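You operate a simulated robot arm through the tools that you are given. There is no shell and no other tool. Be economical: measure what you need, move in short steps, check, and stop when the job is done.

You run a simulated two-armed robot. Do the job below in one go: nothing can be reset, and whatever is moved stays where it is left.

Task
Pick up the grey tube from the free end of the dark bench with one hand, pass it to the other hand and put it on the shelf of the side table. Set down upright: grey tube.

Only the result counts: the job must be done as asked and must still hold three seconds after the hand-in. Knocking over, shifting, dropping, spilling or breaking anything else fails it.

Robot
Two 7-joint arms with two-finger parallel grippers on one trunk, on a base that drives. Base frame: it is fixed to the floor where the robot stands at the start and does not move with it; the origin is under the middle of the robot, x ahead of it, y to its left, z up; the surface under the hand at the start is at about z = 0.904. Lengths are in m, angles in degrees, forces in N, time in s.
The left shoulder is at the start at [0.05, 0.168, 1.032], the right one opposite. With the tool pointing down near the work surface each hand reaches from about 0.1 to 0.64 m from the robot's upright axis, wherever it stands, measured 20 degrees to its own side. Places, roughly: shelf of the side table [-2.1, 3.1, 0.3]. Payload 1.57 kg a hand.
Tool frame (each hand has its own): the origin (TCP) lies between the finger pads and is the grasp point; the fingertips stand 0.03 m ahead of it; z points along the fingers, y is the line along which they close. Largest opening 0.08 m; finger width 0.017, thickness 0.012; the body of the gripper, 0.04 by 0.082 m, starts 0.08 m behind the TCP.
Orientation is that of the tool frame in the base frame, as a unit quaternion [w, x, y, z]. With the fingers straight down and closing along the base's y, the tool's x points along the base's -x, its y along +y and its z along -z.

Tools
- The arms move only by the tool servo_tool. It takes "left_steps", "right_steps" or both (then of equal length, played together; a hand with none holds still); each is a list of rows, each a list of 7 numbers: the closure in counts, from 0 (fully open) to 255 (shut), then the shift along the tool's x, y, z in units of 30 mm (1.0 is 30 mm), then the turn, a rotation vector about the tool's x, y, z in units of 8 degrees (1.0 is 8 degrees). In form: [[hand, dx, dy, dz, rx, ry, rz], ...]. A call has 1 to 8 rows; each row shifts and turns the commanded pose from where the row before left it, along the tool's axes as they then stand. A call with a number of a shift or a turn outside -1 to 1 is refused whole. Each row takes 0.2 s and may step no farther than 0.05 m and 8.6 degrees from the row before; otherwise, or with a gripper value out of range, the whole call is refused. Where a pose cannot be reached the arm comes as near as it can. A force on the tool above 40 N (or 10 N above the force at the start of the call, whichever is more), or a blocked arm, ends the call early, and 0.2 s more pass. The fingers move at their own pace (about 0.045 m/s each) and stop on an object; they squeeze with about 26 N. The grip force told is the motor's: it shows also when the fingers shut on nothing. Time passes only in rows, and 0.2 s behind the last, so rows that do not move let the fingers close. The reply holds the time, the measured pose of the TCP, the force on the tool along the base axes, the opening and the grip force, in the units named above and with some noise, with the torque about the TCP (base axes, N m) and any sound that the robot's microphone picked up, and new pictures: "show" is both (left out), scene, wrist or none (wrist: the cameras of the hands that moved).
- Cameras (640 x 400 px; columns grow to the right, rows downward): "scene" is now at [0.1261, 0.0206, 1.2874]; the picture's right is [0.15, -0.99, 0.00], its down [-0.20, -0.03, -0.98] and it looks along [0.97, 0.15, -0.20] (base axes); focal length 296 px, centre (320, 200). "left" rides on the left gripper at [0.072, 0.007, -0.122] in its tool frame; the picture's right is [-0.09, 1.00, 0.00], its down [-0.84, -0.08, -0.54] and it looks along [-0.54, -0.05, 0.84] (tool axes); focal length 238 px, centre (320, 200). "right" rides on the right gripper at [0.072, -0.007, -0.122] in its tool frame; the picture's right is [0.09, 1.00, 0.00], its down [-0.84, 0.08, -0.54] and it looks along [-0.54, 0.05, 0.84] (tool axes); focal length 238 px, centre (320, 200). There is no depth. A picture from a camera that has moved, and an enlarged one, comes with that camera's place and axes in the base frame and with its lens. The place of the scene camera against the robot may be out by one fixed shift of up to 0.012 m in any direction.
- move_column(by): slides the trunk up (or, below 0, down) by that many m; the arms and the scene camera ride with it, the base frame stays. It gives what a move gives, with no picture.
- roll_base(legs): drives the robot by 1 to 6 legs, each [ahead, left, turn to the left] in m, m and degrees, along the robot's own axes; the way and the turn of a leg run together, so that a leg with both is an arc; at most 1.5 m and 180 degrees a leg. The arms and the cameras ride along, it lands a little off, and it stops where it bumps. It gives what a move gives, and a new picture of the scene camera.
- aim_head(pan, tilt): turns the head with the scene camera to pan (to the left, within 80 degrees either way) and tilt (down, from -29 to 69), counted from straight ahead of the robot. It gives what a move gives, and a new picture of the scene camera.
- inspect(camera, box): a new picture of the part [left, top, right, bottom] of that camera's present view, enlarged. It takes no simulated time.
- close_job(): hands the job in; it is judged then, once.

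Work in short steps. Places have to be worked out from the pictures, the camera data and where the tool is seen: move nearer, look again, correct. Check each grasp and each placing, and mend what went wrong. You have 120 turns and 260 pictures in all, those below and enlarged ones among them. Open the grippers and draw the arms clear of the work before you hand the job in, unless the task says otherwise; then end with one line.

The tools are called after ">>>" as a command line: name --argument value ..., lists and objects as JSON in quotes. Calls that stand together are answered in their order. servo_tool: Moves the arms, as the interface text tells. Its arguments: {"type":"object","properties":{"left_steps":{"type":"array"},"right_steps":{"type":"array"},"show":{"type":"string","enum":["both","scene","wrist","none"]}},"required":[]} The other tools are called the same way: move_column (by) slides the trunk up or down; roll_base (legs) drives the base; aim_head (pan, tilt) turns the head that bears the scene camera; inspect (camera, box) takes an enlarged picture of a part of a camera's view; close_job () hands the job in.

At the start:

```text
clock: 0.0
left_ee_pos: [0.3555, 0.2068, 1.2034]
left_tcp_rot: [0.001, -0.001, 1.0, -0.001]
left_contact_force: [-0.2, 0.0, 0.0]
left_ft_torque: [-0.04, 0.0, -0.02]
left_opening: 0.0799
left_grasp_force: 0.0
right_ee_pos: [0.3918, -0.1228, 1.1647]
right_tcp_rot: [-0.001, 0.0, 1.0, 0.0]
right_contact_force: [0.3, -0.2, -0.7]
right_ft_torque: [-0.01, -0.01, 0.0]
right_opening: 0.0802
right_grasp_force: 0.1
trunk travel left (down, up): [-0.2, 0.243]
robot x, y, heading: [-0.0005, 0.0007, 0.1]
head pan, tilt: [8.7, 11.4]
```

scene: 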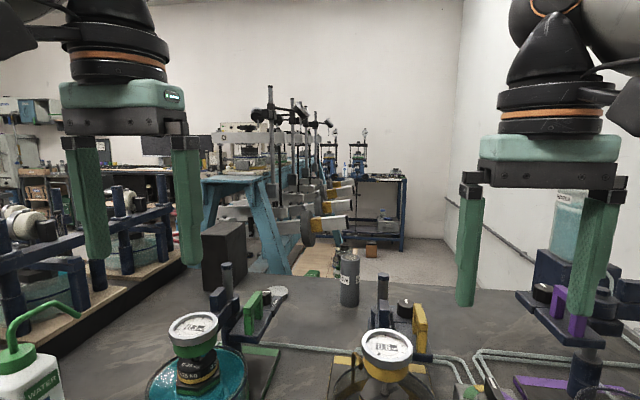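
right: 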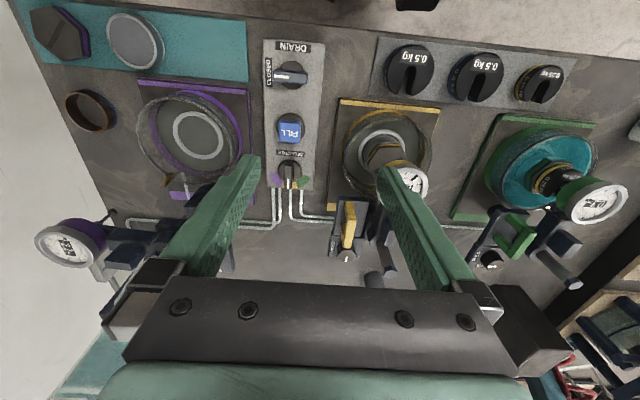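
left: 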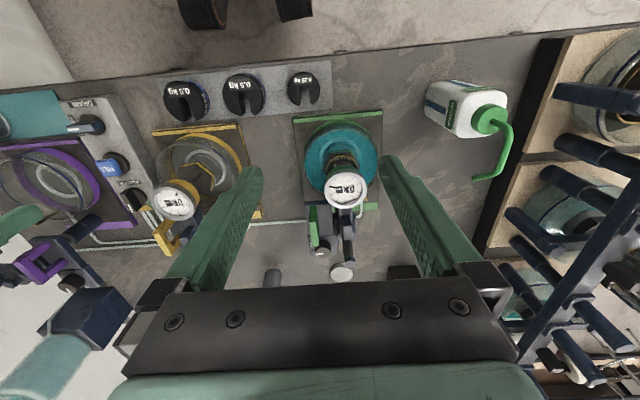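

The grey tube seems to be standing at the far side of the bench, around pixel (349,280). I enlarge that part first.

>>> inspect --camera "scene" --box '[200, 220, 460, 400]'

>>> inspect --camera "left" --box '[200, 180, 440, 330]'

```text
2.22 times, centred on (330, 310) of scene
camera zoom: at [0.1261, 0.0206, 1.2874], right [0.15, -0.99, 0.0], down [-0.2, -0.03, -0.98], along [0.97, 0.15, -0.2], focal length 659 px, centre (298, -44)
```

zoom: 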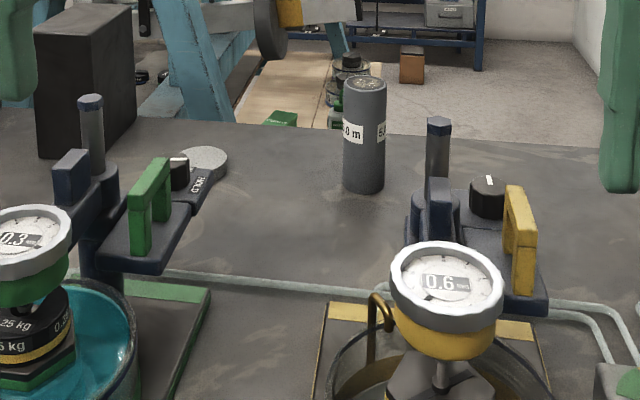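

```text
2.67 times, centred on (320, 255) of left
camera zoom: at [0.284, 0.2134, 1.3255], right [0.09, 1.0, 0.0], down [0.84, -0.08, 0.54], along [0.54, -0.05, -0.84], focal length 636 px, centre (320, 53)
```

zoom: 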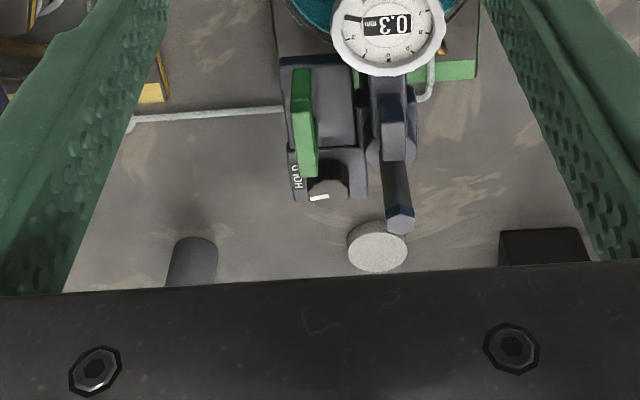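

I judge the tube to be at about (0.775, 0.05), 0.045 m across and 0.12 m high. That is beyond reach from here, so I look around to learn the bench edge and the room for driving.

>>> aim_head --pan 0 --tilt 60

>>> aim_head --pan 75 --tilt 30

>>> aim_head --pan 35 --tilt 30

>>> aim_head --pan -50 --tilt 35

```text
clock: 1.2
left_ee_pos: [0.356, 0.2059, 1.2032]
left_tcp_rot: [0.0, -0.001, 1.0, -0.001]
left_contact_force: [-0.2, -0.2, 0.4]
left_ft_torque: [-0.01, 0.01, 0.03]
left_opening: 0.0801
left_grasp_force: 0.0
right_ee_pos: [0.3927, -0.1237, 1.1652]
right_tcp_rot: [0.0, 0.0, 1.0, 0.0]
right_contact_force: [-0.5, 0.4, -0.5]
right_ft_torque: [-0.03, 0.03, 0.0]
right_opening: 0.0801
right_grasp_force: 0.0
trunk travel left (down, up): [-0.2, 0.243]
robot x, y, heading: [-0.002, -0.0012, 0.0]
head pan, tilt: [0.0, 60.0]
camera scene: at [0.1007, 0.0065, 1.2153], right [0.0, -1.0, 0.0], down [-0.87, 0.0, -0.5], along [0.5, 0.0, -0.87], focal length 296 px, centre (320, 200)
```

scene: 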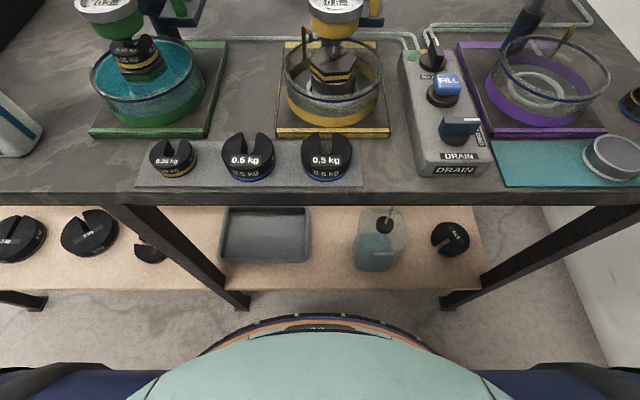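

```text
clock: 2.6
left_ee_pos: [0.3548, 0.206, 1.2041]
left_tcp_rot: [0.001, -0.001, 1.0, -0.002]
left_contact_force: [-0.7, -0.4, -0.2]
left_ft_torque: [0.01, -0.02, -0.01]
left_opening: 0.0801
left_grasp_force: 0.0
right_ee_pos: [0.3918, -0.1224, 1.1654]
right_tcp_rot: [0.0, 0.0, 1.0, -0.001]
right_contact_force: [0.4, -0.2, 0.0]
right_ft_torque: [0.03, 0.03, 0.0]
right_opening: 0.0798
right_grasp_force: 0.0
trunk travel left (down, up): [-0.2, 0.243]
robot x, y, heading: [0.0011, 0.0007, -0.3]
head pan, tilt: [75.0, 30.0]
camera scene: at [0.0575, 0.0938, 1.2573], right [0.97, -0.26, 0.0], down [-0.13, -0.48, -0.87], along [0.22, 0.84, -0.5], focal length 296 px, centre (320, 200)
```

scene: 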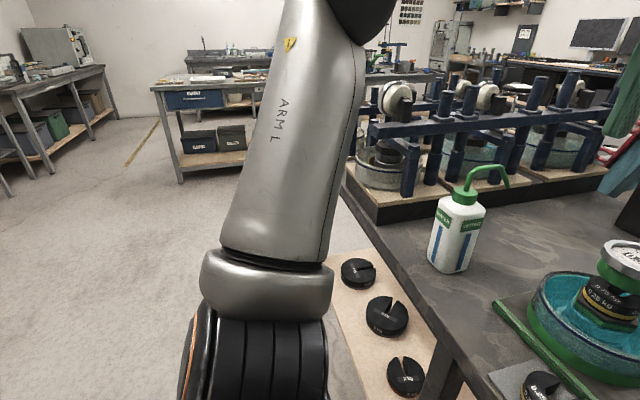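

```text
clock: 3.7
left_ee_pos: [0.3555, 0.2075, 1.2034]
left_tcp_rot: [0.001, 0.0, 1.0, -0.001]
left_contact_force: [-0.2, 0.0, 0.4]
left_ft_torque: [0.0, -0.02, -0.03]
left_opening: 0.08
left_grasp_force: 0.1
right_ee_pos: [0.3921, -0.1227, 1.1653]
right_tcp_rot: [0.0, 0.0, 1.0, 0.0]
right_contact_force: [0.2, -0.4, 0.6]
right_ft_torque: [-0.01, -0.01, -0.01]
right_opening: 0.0801
right_grasp_force: 0.2
trunk travel left (down, up): [-0.2, 0.243]
robot x, y, heading: [0.0004, 0.0018, -0.4]
head pan, tilt: [35.0, 30.0]
camera scene: at [0.1081, 0.0584, 1.2574], right [0.57, -0.82, 0.0], down [-0.41, -0.29, -0.87], along [0.71, 0.5, -0.5], focal length 296 px, centre (320, 200)
```

scene: 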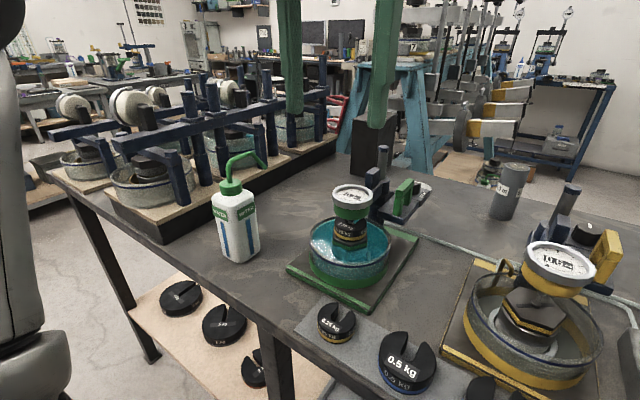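

```text
clock: 5.3
left_ee_pos: [0.3546, 0.2074, 1.2038]
left_tcp_rot: [0.0, 0.0, 1.0, -0.001]
left_contact_force: [-0.8, 0.3, 0.7]
left_ft_torque: [0.0, 0.02, -0.01]
left_opening: 0.0801
left_grasp_force: 0.1
right_ee_pos: [0.3916, -0.1235, 1.1642]
right_tcp_rot: [0.0, 0.0, 1.0, 0.0]
right_contact_force: [0.3, 0.4, 0.3]
right_ft_torque: [-0.02, -0.01, 0.0]
right_opening: 0.0799
right_grasp_force: 0.1
trunk travel left (down, up): [-0.2, 0.243]
robot x, y, heading: [0.0016, -0.0019, -0.2]
head pan, tilt: [-50.0, 35.0]
camera scene: at [0.0906, -0.0609, 1.2496], right [-0.77, -0.64, 0.0], down [-0.37, 0.44, -0.82], along [0.53, -0.63, -0.57], focal length 296 px, centre (320, 200)
```

scene: 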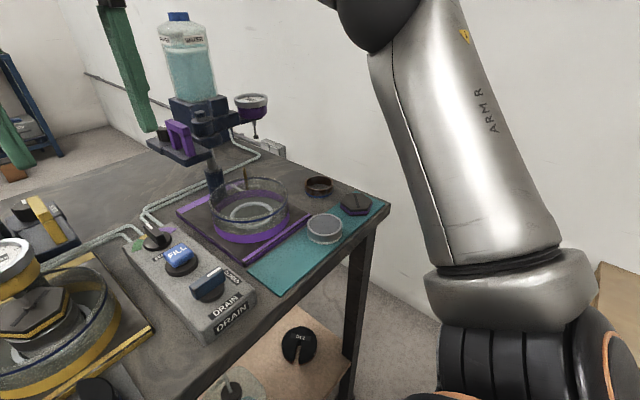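

The tube stands near the far bench edge, at about (0.775, 0.05), between two stations whose posts reach about z = 1.10. I plan to reach over them with the left hand pitched forward. First I raise the trunk and aim the head.

>>> move_column --by 0.1

>>> aim_head --pan 4 --tilt 30

```text
clock: 6.6
left_ee_pos: [0.3554, 0.206, 1.3044]
left_tcp_rot: [0.0, -0.001, 1.0, -0.001]
left_contact_force: [-0.2, -0.2, -0.2]
left_ft_torque: [0.03, -0.02, 0.01]
left_opening: 0.08
left_grasp_force: 0.1
right_ee_pos: [0.3914, -0.1222, 1.2643]
right_tcp_rot: [0.0, -0.001, 1.0, 0.0]
right_contact_force: [-0.3, -1.3, 0.3]
right_ft_torque: [-0.02, -0.01, -0.01]
right_opening: 0.0799
right_grasp_force: 0.0
trunk travel left (down, up): [-0.3, 0.143]
robot x, y, heading: [0.0045, -0.0048, 0.4]
head pan, tilt: [-50.0, 35.0]
```

```text
clock: 7.9
left_ee_pos: [0.3551, 0.2076, 1.3031]
left_tcp_rot: [0.001, 0.0, 1.0, 0.0]
left_contact_force: [0.4, -0.4, 0.1]
left_ft_torque: [0.01, -0.01, -0.01]
left_opening: 0.08
left_grasp_force: 0.1
right_ee_pos: [0.3915, -0.1224, 1.2649]
right_tcp_rot: [0.001, 0.0, 1.0, 0.0]
right_contact_force: [-0.5, 0.2, -0.4]
right_ft_torque: [0.01, 0.04, 0.04]
right_opening: 0.0801
right_grasp_force: 0.0
trunk travel left (down, up): [-0.3, 0.143]
robot x, y, heading: [0.006, -0.0013, -0.2]
head pan, tilt: [4.0, 30.0]
camera scene: at [0.1242, 0.0128, 1.3574], right [0.07, -1.0, 0.0], down [-0.5, -0.03, -0.87], along [0.86, 0.06, -0.5], focal length 296 px, centre (320, 200)
```

scene: 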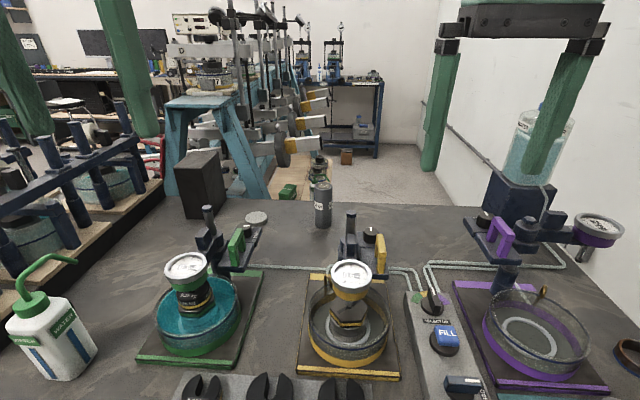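

The tube's place is confirmed at (0.772, 0.05). I pitch the left hand forward 48° while moving it ahead at a safe height, and shift the right hand aside.

>>> servo_tool --left_steps '[[0, -1, -0.87, 0, 0, -1, 0], [0, -0.99, -0.87, 0.139, 0, -1, 0], [0, -0.961, -0.87, 0.276, 0, -1, 0], [0, -0.914, -0.87, 0.407, 0, -1, 0], [0, -0.848, -0.87, 0.53, 0, -1, 0], [0, -0.766, -0.87, 0.643, 0, -1, 0]]' --right_steps '[[0, 0, -0.4, 0, 0, 0, 0], [0, 0, -0.4, 0, 0, 0, 0], [0, 0, -0.4, 0, 0, 0, 0], [0, 0, -0.4, 0, 0, 0, 0], [0, 0, -0.4, 0, 0, 0, 0], [0, 0, -0.4, 0, 0, 0, 0]]'

```text
clock: 9.3
left_ee_pos: [0.534, 0.0474, 1.304]
left_tcp_rot: [0.407, -0.001, 0.913, 0.0]
left_contact_force: [-0.2, 0.4, -0.3]
left_ft_torque: [-0.03, -0.02, 0.02]
left_opening: 0.0803
left_grasp_force: 0.1
right_ee_pos: [0.3931, -0.1959, 1.2639]
right_tcp_rot: [0.0, 0.0, 1.0, 0.0]
right_contact_force: [0.0, -1.0, 0.4]
right_ft_torque: [0.0, 0.03, -0.02]
right_opening: 0.0802
right_grasp_force: 0.1
trunk travel left (down, up): [-0.3, 0.143]
robot x, y, heading: [0.0016, 0.0039, -0.2]
head pan, tilt: [4.0, 30.0]
camera scene: at [0.1246, 0.0121, 1.3573], right [0.07, -1.0, 0.0], down [-0.5, -0.03, -0.87], along [0.86, 0.06, -0.5], focal length 296 px, centre (320, 200)
camera right: at [0.322, -0.2032, 1.385], right [-0.09, 1.0, 0.0], down [0.84, 0.08, 0.54], along [0.54, 0.05, -0.84], focal length 238 px, centre (320, 200)
camera left: at [0.3963, 0.0549, 1.3316], right [0.06, 1.0, 0.07], down [0.16, -0.07, 0.98], along [0.99, -0.05, -0.16], focal length 238 px, centre (320, 200)
```

scene: 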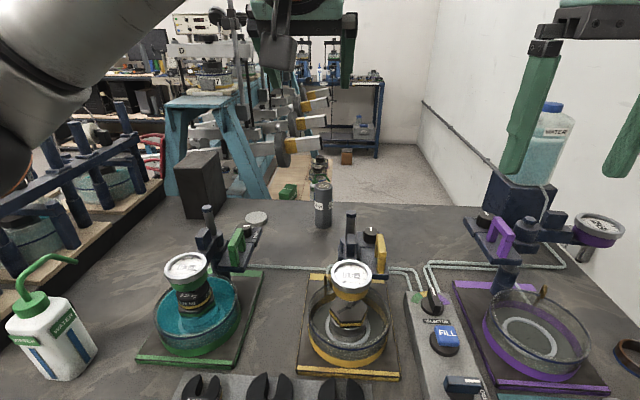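
right: 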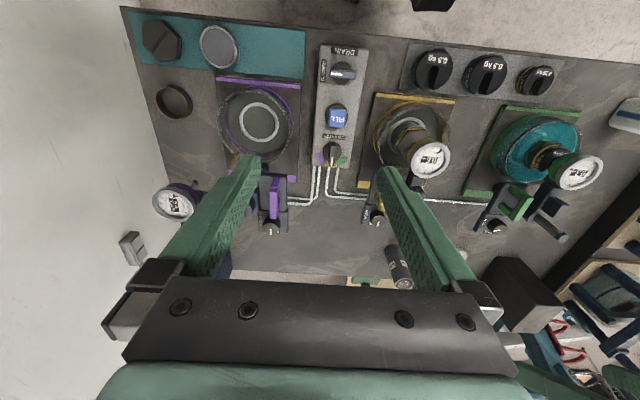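
left: 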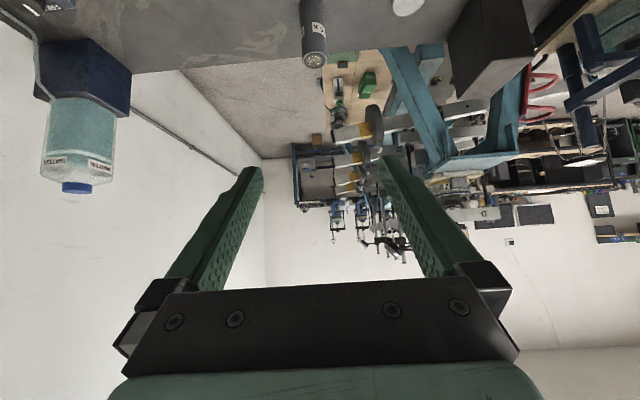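

All the cameras put the tube at about (0.774, 0.041). I drop the left hand onto the approach line along its 48° axis, about 0.24 m short of the grasp.

>>> servo_tool --left_steps '[[0, 0.508, -0.05, 0.95, 0, 0, 0], [0, 0.508, -0.05, 0.95, 0, 0, 0], [0, 0.508, -0.05, 0.95, 0, 0, 0], [0, 0.508, -0.05, 0.95, 0, 0, 0], [0, 0.508, -0.05, 0.95, 0, 0, 0]]'

```text
clock: 10.5
left_ee_pos: [0.5888, 0.0431, 1.152]
left_tcp_rot: [0.408, -0.002, 0.913, -0.001]
left_contact_force: [-0.2, -0.1, -0.8]
left_ft_torque: [0.01, -0.05, 0.0]
left_opening: 0.08
left_grasp_force: 0.1
right_ee_pos: [0.3941, -0.1948, 1.2634]
right_tcp_rot: [0.0, -0.001, 1.0, 0.0]
right_contact_force: [-0.1, 0.7, -0.7]
right_ft_torque: [0.03, -0.03, -0.03]
right_opening: 0.0798
right_grasp_force: 0.1
trunk travel left (down, up): [-0.3, 0.143]
robot x, y, heading: [0.0019, -0.002, 0.2]
head pan, tilt: [4.0, 30.0]
camera scene: at [0.1246, 0.0129, 1.3574], right [0.07, -1.0, 0.0], down [-0.5, -0.03, -0.87], along [0.86, 0.06, -0.5], focal length 296 px, centre (320, 200)
camera left: at [0.4525, 0.0495, 1.1806], right [0.06, 1.0, 0.07], down [0.16, -0.07, 0.98], along [0.99, -0.05, -0.16], focal length 238 px, centre (320, 200)
```

scene: 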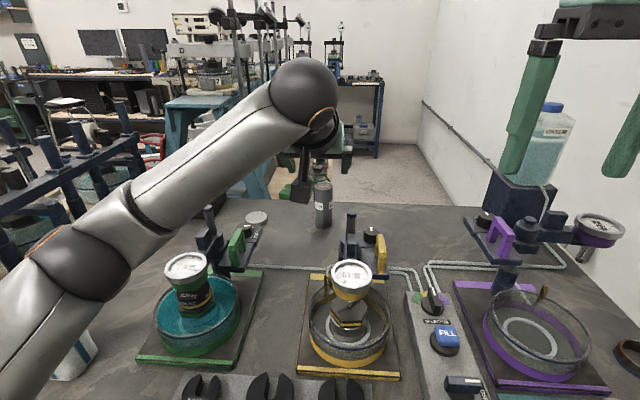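
left: 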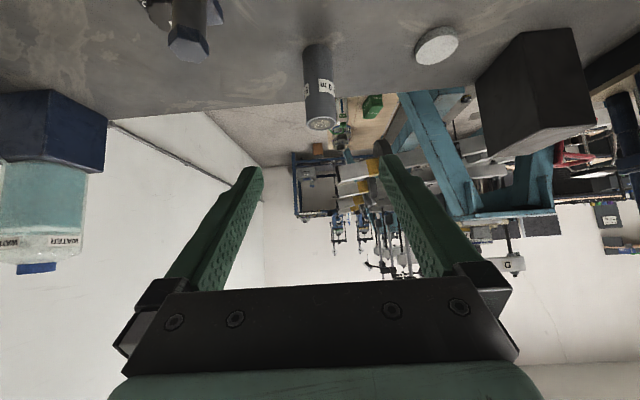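

The left elbow may now be near the wash bottle, so I look left before going on.

>>> aim_head --pan 50 --tilt 30

```text
clock: 11.6
left_ee_pos: [0.5889, 0.0429, 1.1538]
left_tcp_rot: [0.407, -0.002, 0.913, -0.001]
left_contact_force: [-0.3, -1.2, 0.1]
left_ft_torque: [-0.01, 0.04, -0.04]
left_opening: 0.0799
left_grasp_force: 0.1
right_ee_pos: [0.3915, -0.1946, 1.2636]
right_tcp_rot: [0.0, 0.0, 1.0, 0.0]
right_contact_force: [-0.5, 0.4, -0.2]
right_ft_torque: [0.0, -0.01, 0.01]
right_opening: 0.0803
right_grasp_force: 0.1
trunk travel left (down, up): [-0.3, 0.143]
robot x, y, heading: [0.0006, 0.0025, 0.1]
head pan, tilt: [50.0, 30.0]
camera scene: at [0.0922, 0.0757, 1.3574], right [0.77, -0.64, 0.0], down [-0.32, -0.38, -0.87], along [0.56, 0.66, -0.5], focal length 296 px, centre (320, 200)
```

scene: 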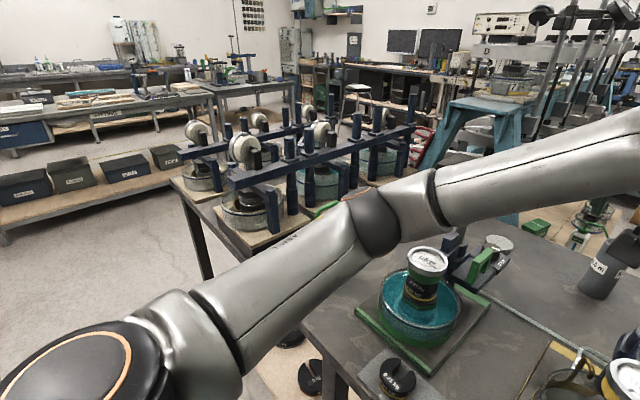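

Triangulating the elbow puts it at about (0.28, 0.21, 1.20), well clear of the bottle. I slide 0.15 m along the tool axis and check.

>>> servo_tool --left_steps '[[0, 0, 0, 1, 0, 0, 0], [0, 0, 0, 1, 0, 0, 0], [0, 0, 0, 1, 0, 0, 0], [0, 0, 0, 1, 0, 0, 0], [0, 0, 0, 0.5, 0, 0, 0]]' --show "wrist"

>>> aim_head --pan 0 --tilt 25

```text
clock: 12.8
left_ee_pos: [0.6889, 0.0416, 1.06]
left_tcp_rot: [0.407, 0.0, 0.914, 0.0]
left_contact_force: [0.0, -0.4, 0.1]
left_ft_torque: [-0.01, -0.01, 0.02]
left_opening: 0.0796
left_grasp_force: 0.2
right_ee_pos: [0.3932, -0.1963, 1.2647]
right_tcp_rot: [0.0, 0.0, 1.0, 0.0]
right_contact_force: [0.9, -0.3, -0.5]
right_ft_torque: [0.0, -0.01, -0.01]
right_opening: 0.08
right_grasp_force: 0.0
trunk travel left (down, up): [-0.3, 0.143]
robot x, y, heading: [-0.0024, -0.001, 0.2]
head pan, tilt: [50.0, 30.0]
camera left: at [0.5507, 0.0478, 1.0876], right [0.06, 1.0, 0.07], down [0.16, -0.08, 0.98], along [0.99, -0.05, -0.16], focal length 238 px, centre (320, 200)
```

left: 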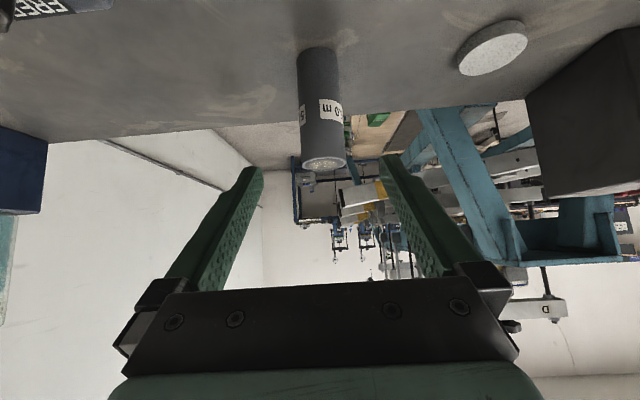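

```text
clock: 14.0
left_ee_pos: [0.6878, 0.0404, 1.0607]
left_tcp_rot: [0.407, -0.001, 0.914, -0.001]
left_contact_force: [-0.6, 0.3, 0.6]
left_ft_torque: [0.01, 0.0, 0.01]
left_opening: 0.0802
left_grasp_force: 0.0
right_ee_pos: [0.3929, -0.1945, 1.2639]
right_tcp_rot: [-0.001, -0.001, 1.0, 0.0]
right_contact_force: [1.0, -0.5, 0.2]
right_ft_torque: [-0.01, -0.02, 0.0]
right_opening: 0.0802
right_grasp_force: 0.1
trunk travel left (down, up): [-0.3, 0.143]
robot x, y, heading: [-0.0021, -0.0012, 0.1]
head pan, tilt: [0.0, 25.0]
camera scene: at [0.1261, 0.0066, 1.3653], right [0.0, -1.0, 0.0], down [-0.42, 0.0, -0.91], along [0.91, 0.0, -0.42], focal length 296 px, centre (320, 200)
```

scene: 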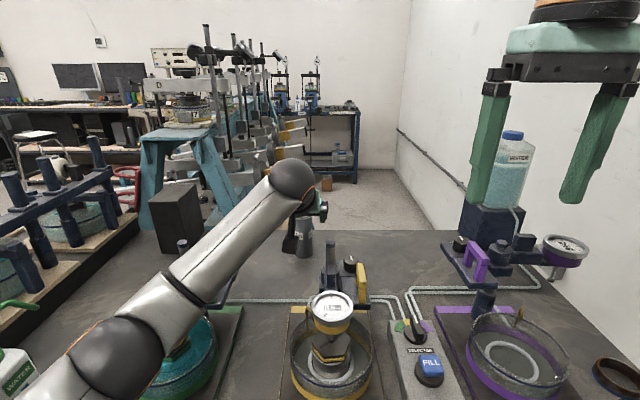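

The tube is centred between the fingers, with its y at about 0.045. I advance the last 0.104 m with a small sideways correction.

>>> servo_tool --left_steps '[[0, -0.02, 0.05, 0.87, 0, 0, 0], [0, -0.02, 0.04, 0.87, 0, 0, 0], [0, -0.02, 0.02, 0.87, 0, 0, 0], [0, -0.02, 0.02, 0.87, 0, 0, 0]]'

```text
clock: 15.0
left_ee_pos: [0.7556, 0.0435, 1.0035]
left_tcp_rot: [0.407, -0.001, 0.913, -0.001]
left_contact_force: [-0.8, 0.1, 1.0]
left_ft_torque: [0.0, 0.0, 0.02]
left_opening: 0.0803
left_grasp_force: 0.2
left hand out of reach, approached as far as the arm can: row 4
right_ee_pos: [0.3929, -0.1952, 1.2636]
right_tcp_rot: [0.0, 0.0, 1.0, 0.001]
right_contact_force: [-0.2, -0.2, 0.1]
right_ft_torque: [-0.04, -0.01, 0.02]
right_opening: 0.0797
right_grasp_force: 0.1
trunk travel left (down, up): [-0.3, 0.143]
robot x, y, heading: [0.0034, -0.0027, -0.0]
head pan, tilt: [0.0, 25.0]
camera scene: at [0.1261, 0.0068, 1.3653], right [0.0, -1.0, 0.0], down [-0.42, 0.0, -0.91], along [0.91, 0.0, -0.42], focal length 296 px, centre (320, 200)
camera left: at [0.6174, 0.0518, 1.031], right [0.06, 1.0, 0.07], down [0.16, -0.08, 0.98], along [0.99, -0.05, -0.16], focal length 238 px, centre (320, 200)
```

scene: 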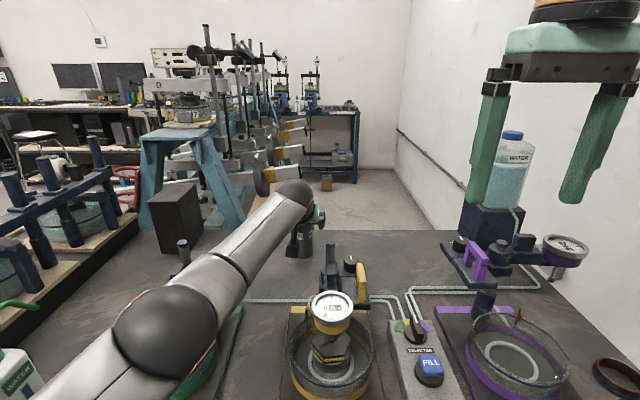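
left: 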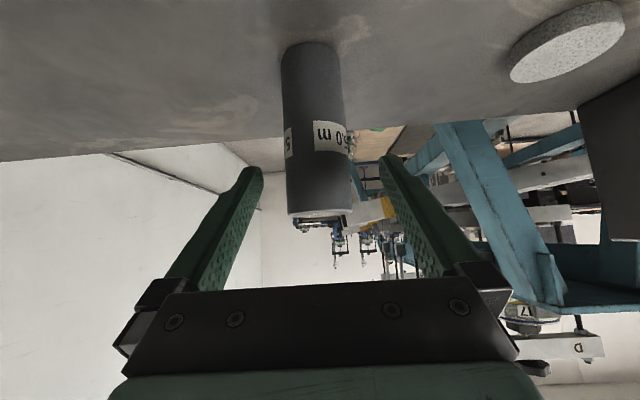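

The arm hit its reach limit 1-2 cm short. Pitching the hand flatter, to about 60°, gains reach, so I do that with a small forward shift.

>>> servo_tool --left_steps '[[0, 0.2, 0, 0, 0, -0.8, 0], [0, 0.1, 0, 0.2, 0, -0.8, 0], [0, 0, 0, 0.25, 0, 0, 0]]'

```text
clock: 15.8
left_ee_pos: [0.7621, 0.0461, 0.9868]
left_tcp_rot: [0.508, -0.001, 0.862, 0.0]
left_contact_force: [0.3, -0.6, 1.6]
left_ft_torque: [-0.03, 0.02, -0.01]
left_opening: 0.0799
left_grasp_force: 0.0
right_ee_pos: [0.3924, -0.1962, 1.2638]
right_tcp_rot: [0.0, 0.0, 1.0, 0.0]
right_contact_force: [0.5, -0.7, 0.1]
right_ft_torque: [0.02, 0.01, 0.0]
right_opening: 0.08
right_grasp_force: 0.0
trunk travel left (down, up): [-0.3, 0.143]
robot x, y, heading: [0.0, -0.003, 0.2]
head pan, tilt: [0.0, 25.0]
camera scene: at [0.1261, 0.0064, 1.3653], right [0.0, -1.0, 0.0], down [-0.42, 0.0, -0.91], along [0.91, 0.0, -0.42], focal length 296 px, centre (320, 200)
camera left: at [0.621, 0.0537, 0.9835], right [0.04, 1.0, 0.08], down [-0.07, -0.08, 0.99], along [1.0, -0.05, 0.06], focal length 238 px, centre (320, 200)
```

scene: 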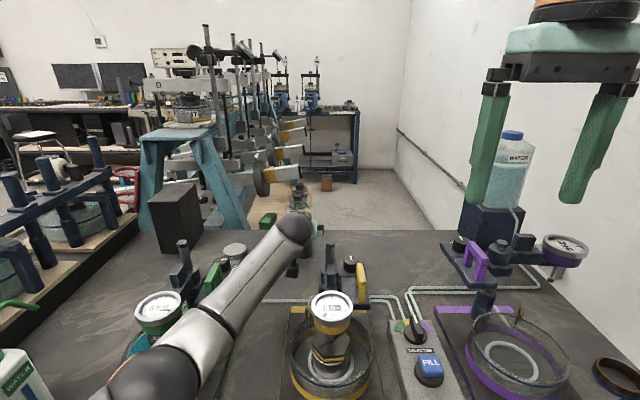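
left: 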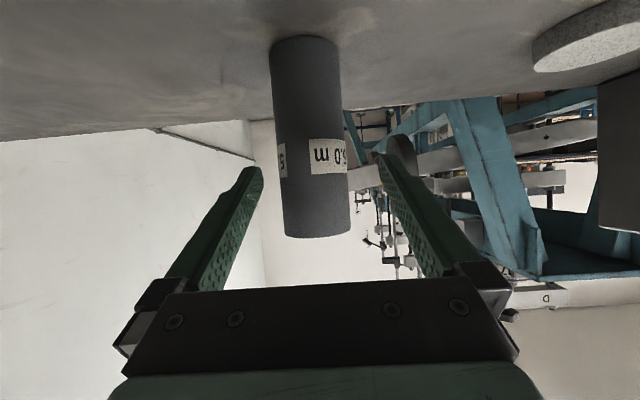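

The fingertips now straddle the tube. I go 8 mm further and close.

>>> servo_tool --left_steps '[[0, 0, 0, 0.28, 0, 0, 0], [150, 0, 0, 0, 0, 0, 0], [255, 0, 0, 0, 0, 0, 0], [255, 0, 0, 0, 0, 0, 0], [255, 0, 0, 0, 0, 0, 0], [255, 0, 0, 0, 0, 0, 0]]'

```text
clock: 17.2
left_ee_pos: [0.7697, 0.0462, 0.9846]
left_tcp_rot: [0.506, -0.001, 0.862, 0.0]
left_contact_force: [-1.5, -0.9, -0.2]
left_ft_torque: [0.08, -0.01, -0.02]
left_opening: 0.0438
left_grasp_force: 25.9
right_ee_pos: [0.3919, -0.1949, 1.2629]
right_tcp_rot: [0.0, 0.0, 1.0, 0.0]
right_contact_force: [0.2, -0.6, 0.4]
right_ft_torque: [0.0, -0.01, 0.02]
right_opening: 0.08
right_grasp_force: 0.0
trunk travel left (down, up): [-0.3, 0.143]
robot x, y, heading: [0.0023, -0.0, -0.3]
head pan, tilt: [0.0, 25.0]
camera scene: at [0.1261, 0.0065, 1.3653], right [0.0, -1.0, 0.0], down [-0.42, 0.0, -0.91], along [0.91, 0.0, -0.42], focal length 296 px, centre (320, 200)
camera left: at [0.6284, 0.0532, 0.9808], right [0.04, 1.0, 0.08], down [-0.06, -0.08, 1.0], along [1.0, -0.05, 0.06], focal length 238 px, centre (320, 200)
```

scene: 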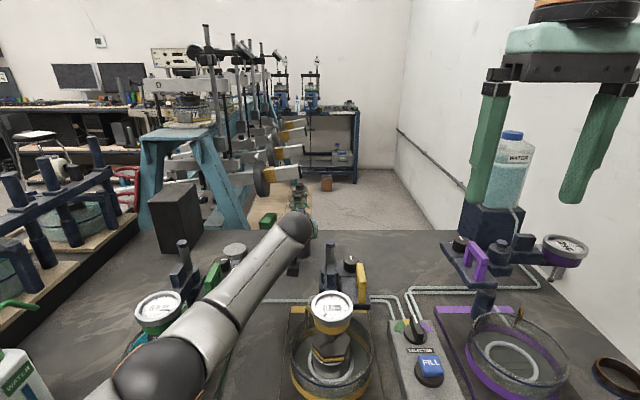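
left: 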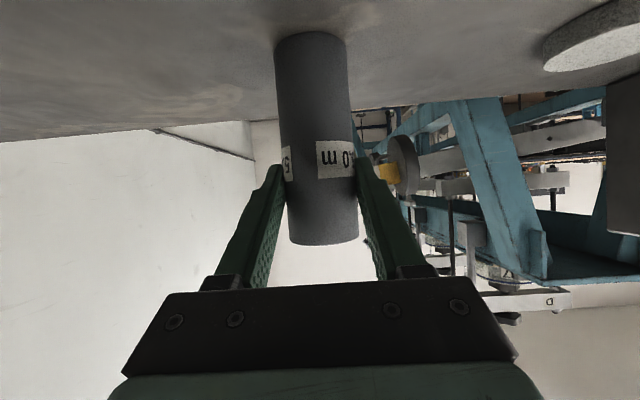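

The tube is gripped at 26 N with an opening of 0.044 m. I lift it straight up with the trunk.

>>> move_column --by 0.13

>>> inspect --camera "left" --box '[0, 0, 640, 400]'

>>> inspect --camera "scene" --box '[120, 120, 440, 320]'

```text
clock: 18.8
left_ee_pos: [0.7696, 0.0465, 1.1133]
left_tcp_rot: [0.505, -0.001, 0.863, -0.001]
left_contact_force: [0.5, 0.2, -2.9]
left_ft_torque: [-0.01, 0.01, -0.04]
left_opening: 0.0436
left_grasp_force: 25.9
right_ee_pos: [0.394, -0.1947, 1.3939]
right_tcp_rot: [0.0, 0.0, 1.0, 0.0]
right_contact_force: [-0.5, -0.3, -0.1]
right_ft_torque: [0.01, 0.03, -0.02]
right_opening: 0.0798
right_grasp_force: 0.0
trunk travel left (down, up): [-0.43, 0.013]
robot x, y, heading: [-0.0007, 0.0022, -0.2]
head pan, tilt: [0.0, 25.0]
```

```text
1.00 times, centred on (320, 200) of left (not enlarged: the box is as wide or as high as the picture)
camera zoom: at [0.6287, 0.0532, 1.1104], right [0.04, 1.0, 0.08], down [-0.06, -0.08, 1.0], along [1.0, -0.05, 0.06], focal length 238 px, centre (320, 200)
```

zoom: 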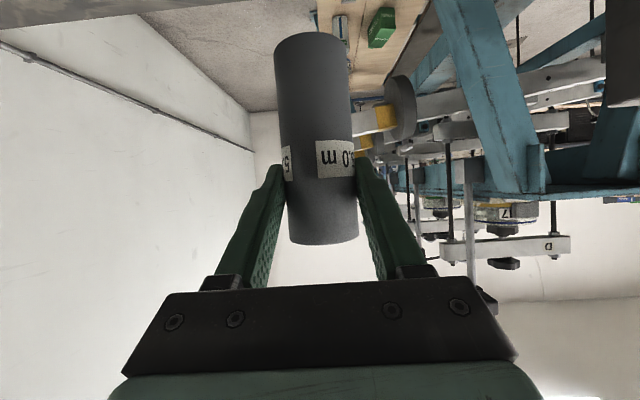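

```text
2.00 times, centred on (280, 220) of scene
camera zoom: at [0.1267, 0.0065, 1.4952], right [0.0, -1.0, 0.0], down [-0.42, 0.0, -0.91], along [0.91, 0.0, -0.42], focal length 593 px, centre (400, 160)
```

zoom: 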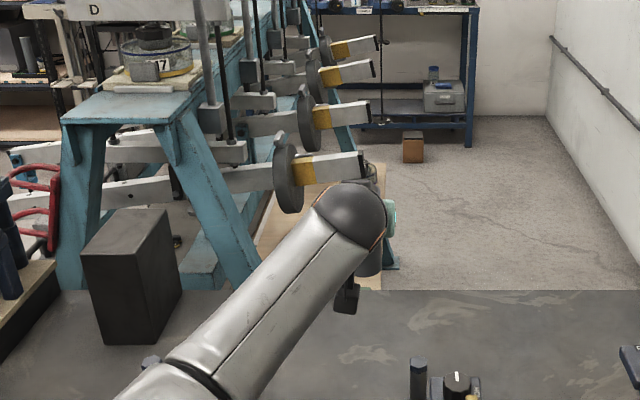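

The tube hangs upright in the left hand (about 3 N). I retract up and back so that it clears the posts.

>>> servo_tool --left_steps '[[255, -0.405, 0, -0.988, 0, 0, 0], [255, -0.405, 0, -0.988, 0, 0, 0], [255, -0.405, 0, -0.988, 0, 0, 0], [255, -0.405, 0, -0.988, 0, 0, 0], [255, -0.405, 0, -0.988, 0, 0, 0], [255, -0.405, 0, -0.988, 0, 0, 0]]'

```text
clock: 20.2
left_ee_pos: [0.6478, 0.0462, 1.2677]
left_tcp_rot: [0.506, 0.0, 0.863, -0.001]
left_contact_force: [0.2, -0.1, -3.1]
left_ft_torque: [-0.01, 0.03, 0.0]
left_opening: 0.0436
left_grasp_force: 25.9
right_ee_pos: [0.3924, -0.1952, 1.3944]
right_tcp_rot: [0.0, 0.001, 1.0, 0.0]
right_contact_force: [-0.3, 0.4, -0.3]
right_ft_torque: [0.0, -0.04, -0.02]
right_opening: 0.0801
right_grasp_force: 0.0
trunk travel left (down, up): [-0.43, 0.013]
robot x, y, heading: [-0.0002, -0.0012, -0.2]
head pan, tilt: [0.0, 25.0]
camera scene: at [0.1259, 0.0064, 1.4954], right [0.0, -1.0, 0.0], down [-0.42, 0.0, -0.91], along [0.91, 0.0, -0.42], focal length 296 px, centre (320, 200)
camera left: at [0.5076, 0.0525, 1.2641], right [0.04, 1.0, 0.08], down [-0.06, -0.08, 0.99], along [1.0, -0.05, 0.06], focal length 238 px, centre (320, 200)
```

scene: 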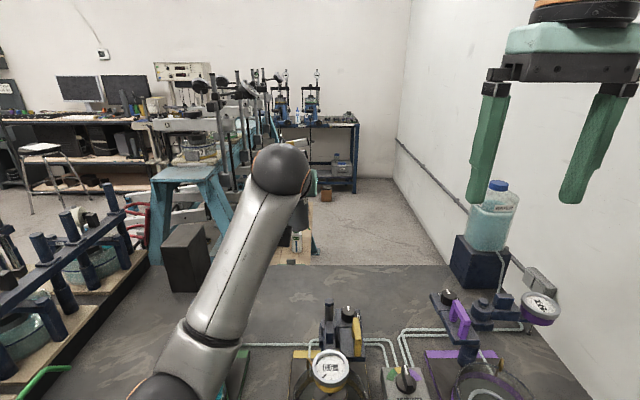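
left: 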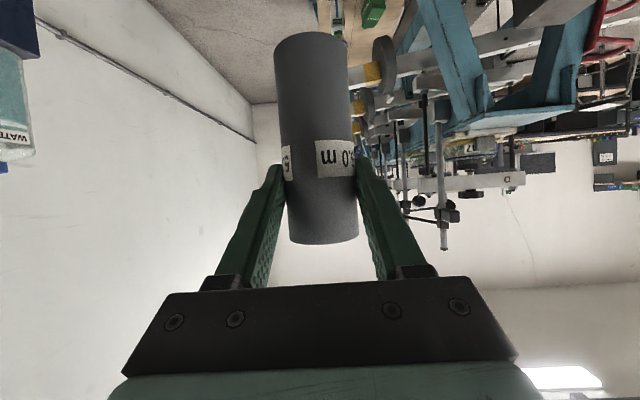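

I retract the left hand to x of about 0.40 at this height.

>>> servo_tool --left_steps '[[255, 0.505, 0, -0.91, 0, 0, 0], [255, 0.505, 0, -0.91, 0, 0, 0], [255, 0.505, 0, -0.91, 0, 0, 0], [255, 0.505, 0, -0.91, 0, 0, 0], [255, 0.505, 0, -0.91, 0, 0, 0], [255, 0.505, 0, -0.91, 0, 0, 0], [255, 0.505, 0, -0.91, 0, 0, 0]]' --show "none"

>>> aim_head --pan 80 --tilt 20

>>> aim_head --pan -80 --tilt 20

```text
clock: 21.8
left_ee_pos: [0.4567, 0.0596, 1.2676]
left_tcp_rot: [0.536, -0.008, 0.844, 0.02]
left_contact_force: [0.3, 0.3, -2.2]
left_ft_torque: [0.03, 0.03, 0.04]
left_opening: 0.0434
left_grasp_force: 26.2
left hand out of reach, approached as far as the arm can: row 6, 7
right_ee_pos: [0.3927, -0.1952, 1.3931]
right_tcp_rot: [0.0, 0.0, 1.0, 0.001]
right_contact_force: [0.4, 0.3, -0.1]
right_ft_torque: [0.0, -0.05, 0.0]
right_opening: 0.0803
right_grasp_force: 0.1
trunk travel left (down, up): [-0.43, 0.013]
robot x, y, heading: [-0.0008, -0.0005, -0.2]
head pan, tilt: [0.0, 25.0]
```

```text
clock: 23.3
left_ee_pos: [0.457, 0.0579, 1.2656]
left_tcp_rot: [0.535, -0.005, 0.844, 0.02]
left_contact_force: [-0.6, -0.5, -2.2]
left_ft_torque: [-0.01, 0.03, -0.01]
left_opening: 0.0434
left_grasp_force: 26.0
right_ee_pos: [0.3931, -0.1963, 1.3932]
right_tcp_rot: [0.0, 0.001, 1.0, 0.0]
right_contact_force: [-0.2, 0.5, -0.3]
right_ft_torque: [-0.01, -0.02, -0.01]
right_opening: 0.0801
right_grasp_force: 0.1
trunk travel left (down, up): [-0.43, 0.013]
robot x, y, heading: [0.0026, -0.0008, 0.1]
head pan, tilt: [80.0, 20.0]
camera scene: at [0.0504, 0.0982, 1.5034], right [0.98, -0.17, 0.0], down [-0.06, -0.34, -0.94], along [0.16, 0.93, -0.34], focal length 296 px, centre (320, 200)
```

scene: 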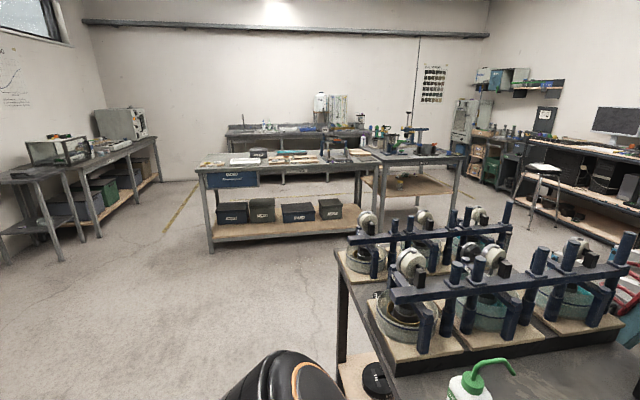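

```text
clock: 25.8
left_ee_pos: [0.4561, 0.0587, 1.2669]
left_tcp_rot: [0.535, -0.005, 0.845, 0.02]
left_contact_force: [-0.8, 0.4, -1.4]
left_ft_torque: [-0.01, 0.06, 0.0]
left_opening: 0.0434
left_grasp_force: 26.6
right_ee_pos: [0.3929, -0.196, 1.3933]
right_tcp_rot: [0.0, 0.0, 1.0, 0.0]
right_contact_force: [-0.1, 0.3, 0.3]
right_ft_torque: [0.01, -0.02, 0.04]
right_opening: 0.0799
right_grasp_force: 0.0
trunk travel left (down, up): [-0.43, 0.013]
robot x, y, heading: [0.0058, 0.0019, 0.1]
head pan, tilt: [-80.0, 20.0]
camera scene: at [0.0504, -0.0852, 1.5034], right [-0.98, -0.17, 0.0], down [-0.06, 0.34, -0.94], along [0.16, -0.93, -0.34], focal length 296 px, centre (320, 200)
```

scene: 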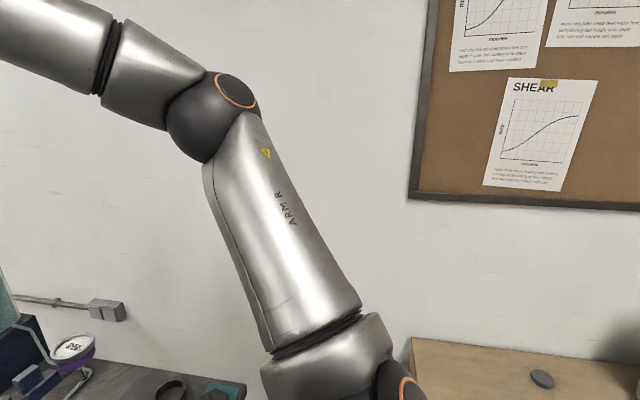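

The way behind is clear apart from a table at right rear (y < -0.85). I back off 0.45 m, turn left 90°, and look toward the side table.

>>> aim_head --pan 30 --tilt 20

>>> roll_base --legs '[[-0.45, 0, 0], [0, 0, 100]]'

```text
clock: 27.6
left_ee_pos: [0.4548, 0.0587, 1.2663]
left_tcp_rot: [0.535, -0.006, 0.844, 0.02]
left_contact_force: [0.3, 0.0, -2.5]
left_ft_torque: [0.02, 0.04, 0.02]
left_opening: 0.0433
left_grasp_force: 26.3
right_ee_pos: [0.3939, -0.1951, 1.3931]
right_tcp_rot: [0.0, 0.001, 1.0, 0.0]
right_contact_force: [-0.3, -0.3, -0.3]
right_ft_torque: [0.02, 0.01, -0.01]
right_opening: 0.0797
right_grasp_force: 0.0
trunk travel left (down, up): [-0.43, 0.013]
robot x, y, heading: [0.0002, 0.0012, 0.1]
head pan, tilt: [30.0, 20.0]
camera scene: at [0.1149, 0.0531, 1.5034], right [0.5, -0.87, 0.0], down [-0.3, -0.17, -0.94], along [0.81, 0.47, -0.34], focal length 296 px, centre (320, 200)
```

scene: 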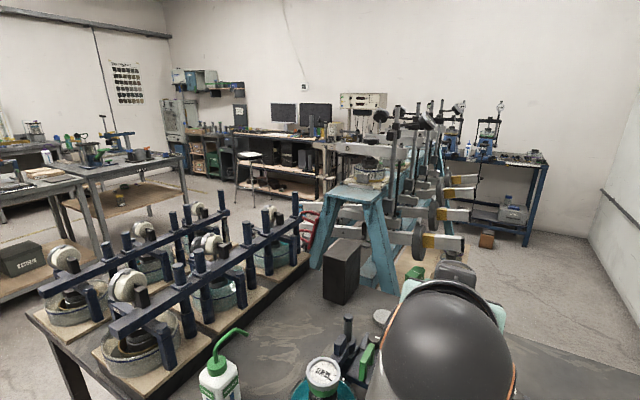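

```text
clock: 34.6
left_ee_pos: [-0.598, 0.4399, 1.2673]
left_tcp_rot: [-0.33, 0.649, -0.539, -0.423]
left_contact_force: [-0.3, 0.1, -3.4]
left_ft_torque: [-0.03, 0.01, -0.01]
left_opening: 0.0426
left_grasp_force: 26.0
right_ee_pos: [-0.3371, 0.4219, 1.3945]
right_tcp_rot: [0.0, 0.765, -0.644, 0.0]
right_contact_force: [0.5, -0.4, 0.1]
right_ft_torque: [-0.03, 0.02, -0.03]
right_opening: 0.0798
right_grasp_force: 0.0
trunk travel left (down, up): [-0.43, 0.013]
robot x, y, heading: [-0.4635, 0.0012, 100.1]
head pan, tilt: [30.0, 20.0]
camera scene: at [-0.5338, 0.118, 1.5034], right [0.77, 0.64, 0.0], down [0.22, -0.26, -0.94], along [-0.6, 0.72, -0.34], focal length 296 px, centre (320, 200)
```

scene: 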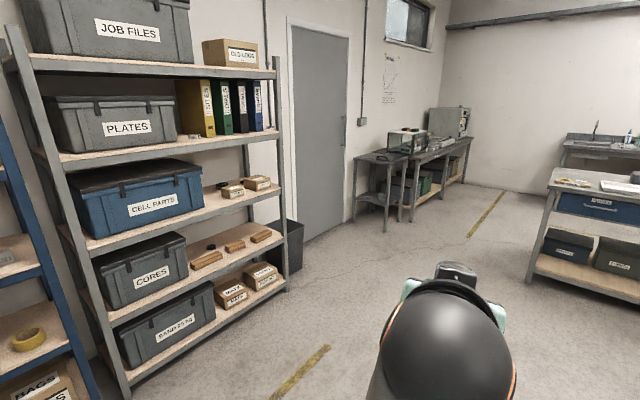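

The side table is the small one at about (380, 180), and its shelf is visible at row 198. I enlarge it.

>>> inspect --camera "scene" --box '[330, 120, 490, 240]'

```text
3.33 times, centred on (410, 180) of scene
camera zoom: at [-0.5338, 0.118, 1.5034], right [0.77, 0.64, 0.0], down [0.22, -0.26, -0.94], along [-0.6, 0.72, -0.34], focal length 988 px, centre (20, 267)
```

zoom: 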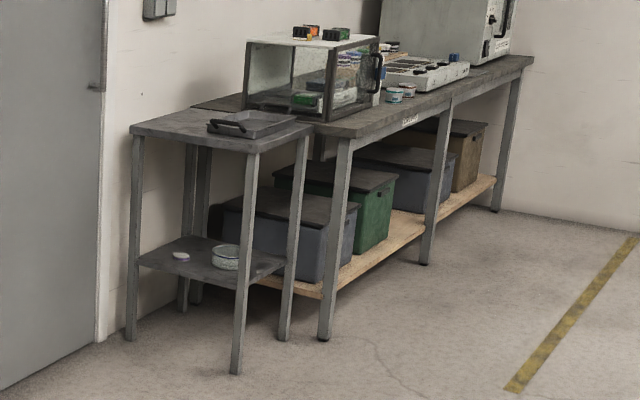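

The shelf is at z of about 0.31 inside legs spanning x -2.36 to -1.92 and y 2.955 to 3.32, with a dish and a cap on it. I do the hand-over here in free space, starting by bringing the left hand forward and yawing it while the right hand pitches.

>>> servo_tool --left_steps '[[255, -0.47, -0.5, 0.846, 0, 0, 0], [255, -0.47, -0.5, 0.846, 0, 0, 0], [255, -0.47, -0.5, 0.846, 0, 0, 0], [255, -0.47, -0.5, 0.846, 0, 0, 0], [255, -0.47, -0.5, 0.846, 0, 0, 0], [255, 0, 0, 0, 0.82, 0, 0.455], [255, 0, 0, 0, 0.82, 0, 0.455], [255, 0, 0, 0, 0.82, 0, 0.455]]' --right_steps '[[0, -0.52, 0, 0.25, 0, -0.9375, 0], [0, -0.483, 0, 0.317, 0, -0.9375, 0], [0, -0.437, 0, 0.377, 0, -0.9375, 0], [0, -0.383, 0, 0.43, 0, -0.9375, 0], [0, -0.327, 0, 0.477, 0, -0.9375, 0], [0, -0.26, 0, 0.513, 0, -0.9375, 0], [0, -0.19, 0, 0.543, 0, -0.9375, 0], [0, -0.117, 0, 0.563, 0, -0.9375, 0]]'

```text
clock: 36.4
left_ee_pos: [-0.5547, 0.5955, 1.2757]
left_tcp_rot: [0.394, -0.53, 0.663, 0.354]
left_contact_force: [-0.4, -0.3, -2.5]
left_ft_torque: [0.0, -0.01, -0.02]
left_opening: 0.0431
left_grasp_force: 25.9
right_ee_pos: [-0.3572, 0.5446, 1.3321]
right_tcp_rot: [-0.322, 0.663, -0.556, -0.384]
right_contact_force: [-0.2, -0.2, 0.4]
right_ft_torque: [0.01, 0.01, -0.01]
right_opening: 0.08
right_grasp_force: 0.1
trunk travel left (down, up): [-0.43, 0.013]
robot x, y, heading: [-0.4624, -0.0003, 99.8]
head pan, tilt: [30.0, 20.0]
camera scene: at [-0.534, 0.1184, 1.5034], right [0.77, 0.64, 0.0], down [0.22, -0.26, -0.94], along [-0.6, 0.72, -0.34], focal length 296 px, centre (320, 200)
camera right: at [-0.3259, 0.4065, 1.3308], right [-0.97, -0.22, -0.08], down [-0.07, -0.07, 1.0], along [-0.22, 0.97, 0.05], focal length 238 px, centre (320, 200)
camera left: at [-0.5879, 0.4588, 1.2639], right [-0.96, 0.23, 0.13], down [0.1, -0.14, 0.98], along [0.24, 0.96, 0.11], focal length 238 px, centre (320, 200)
```

scene: 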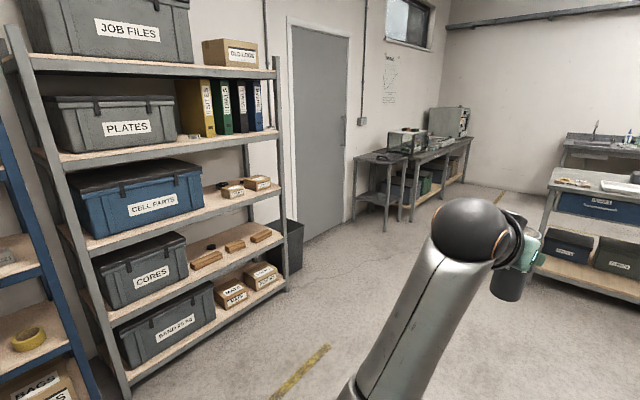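
right: 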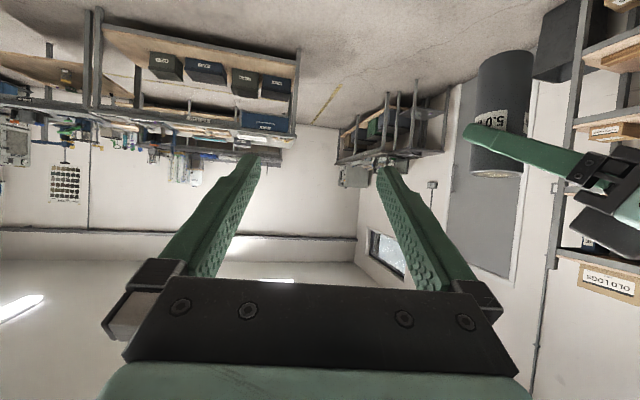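
left: 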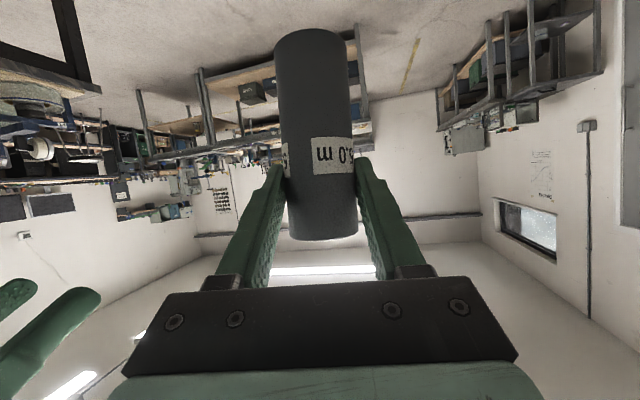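

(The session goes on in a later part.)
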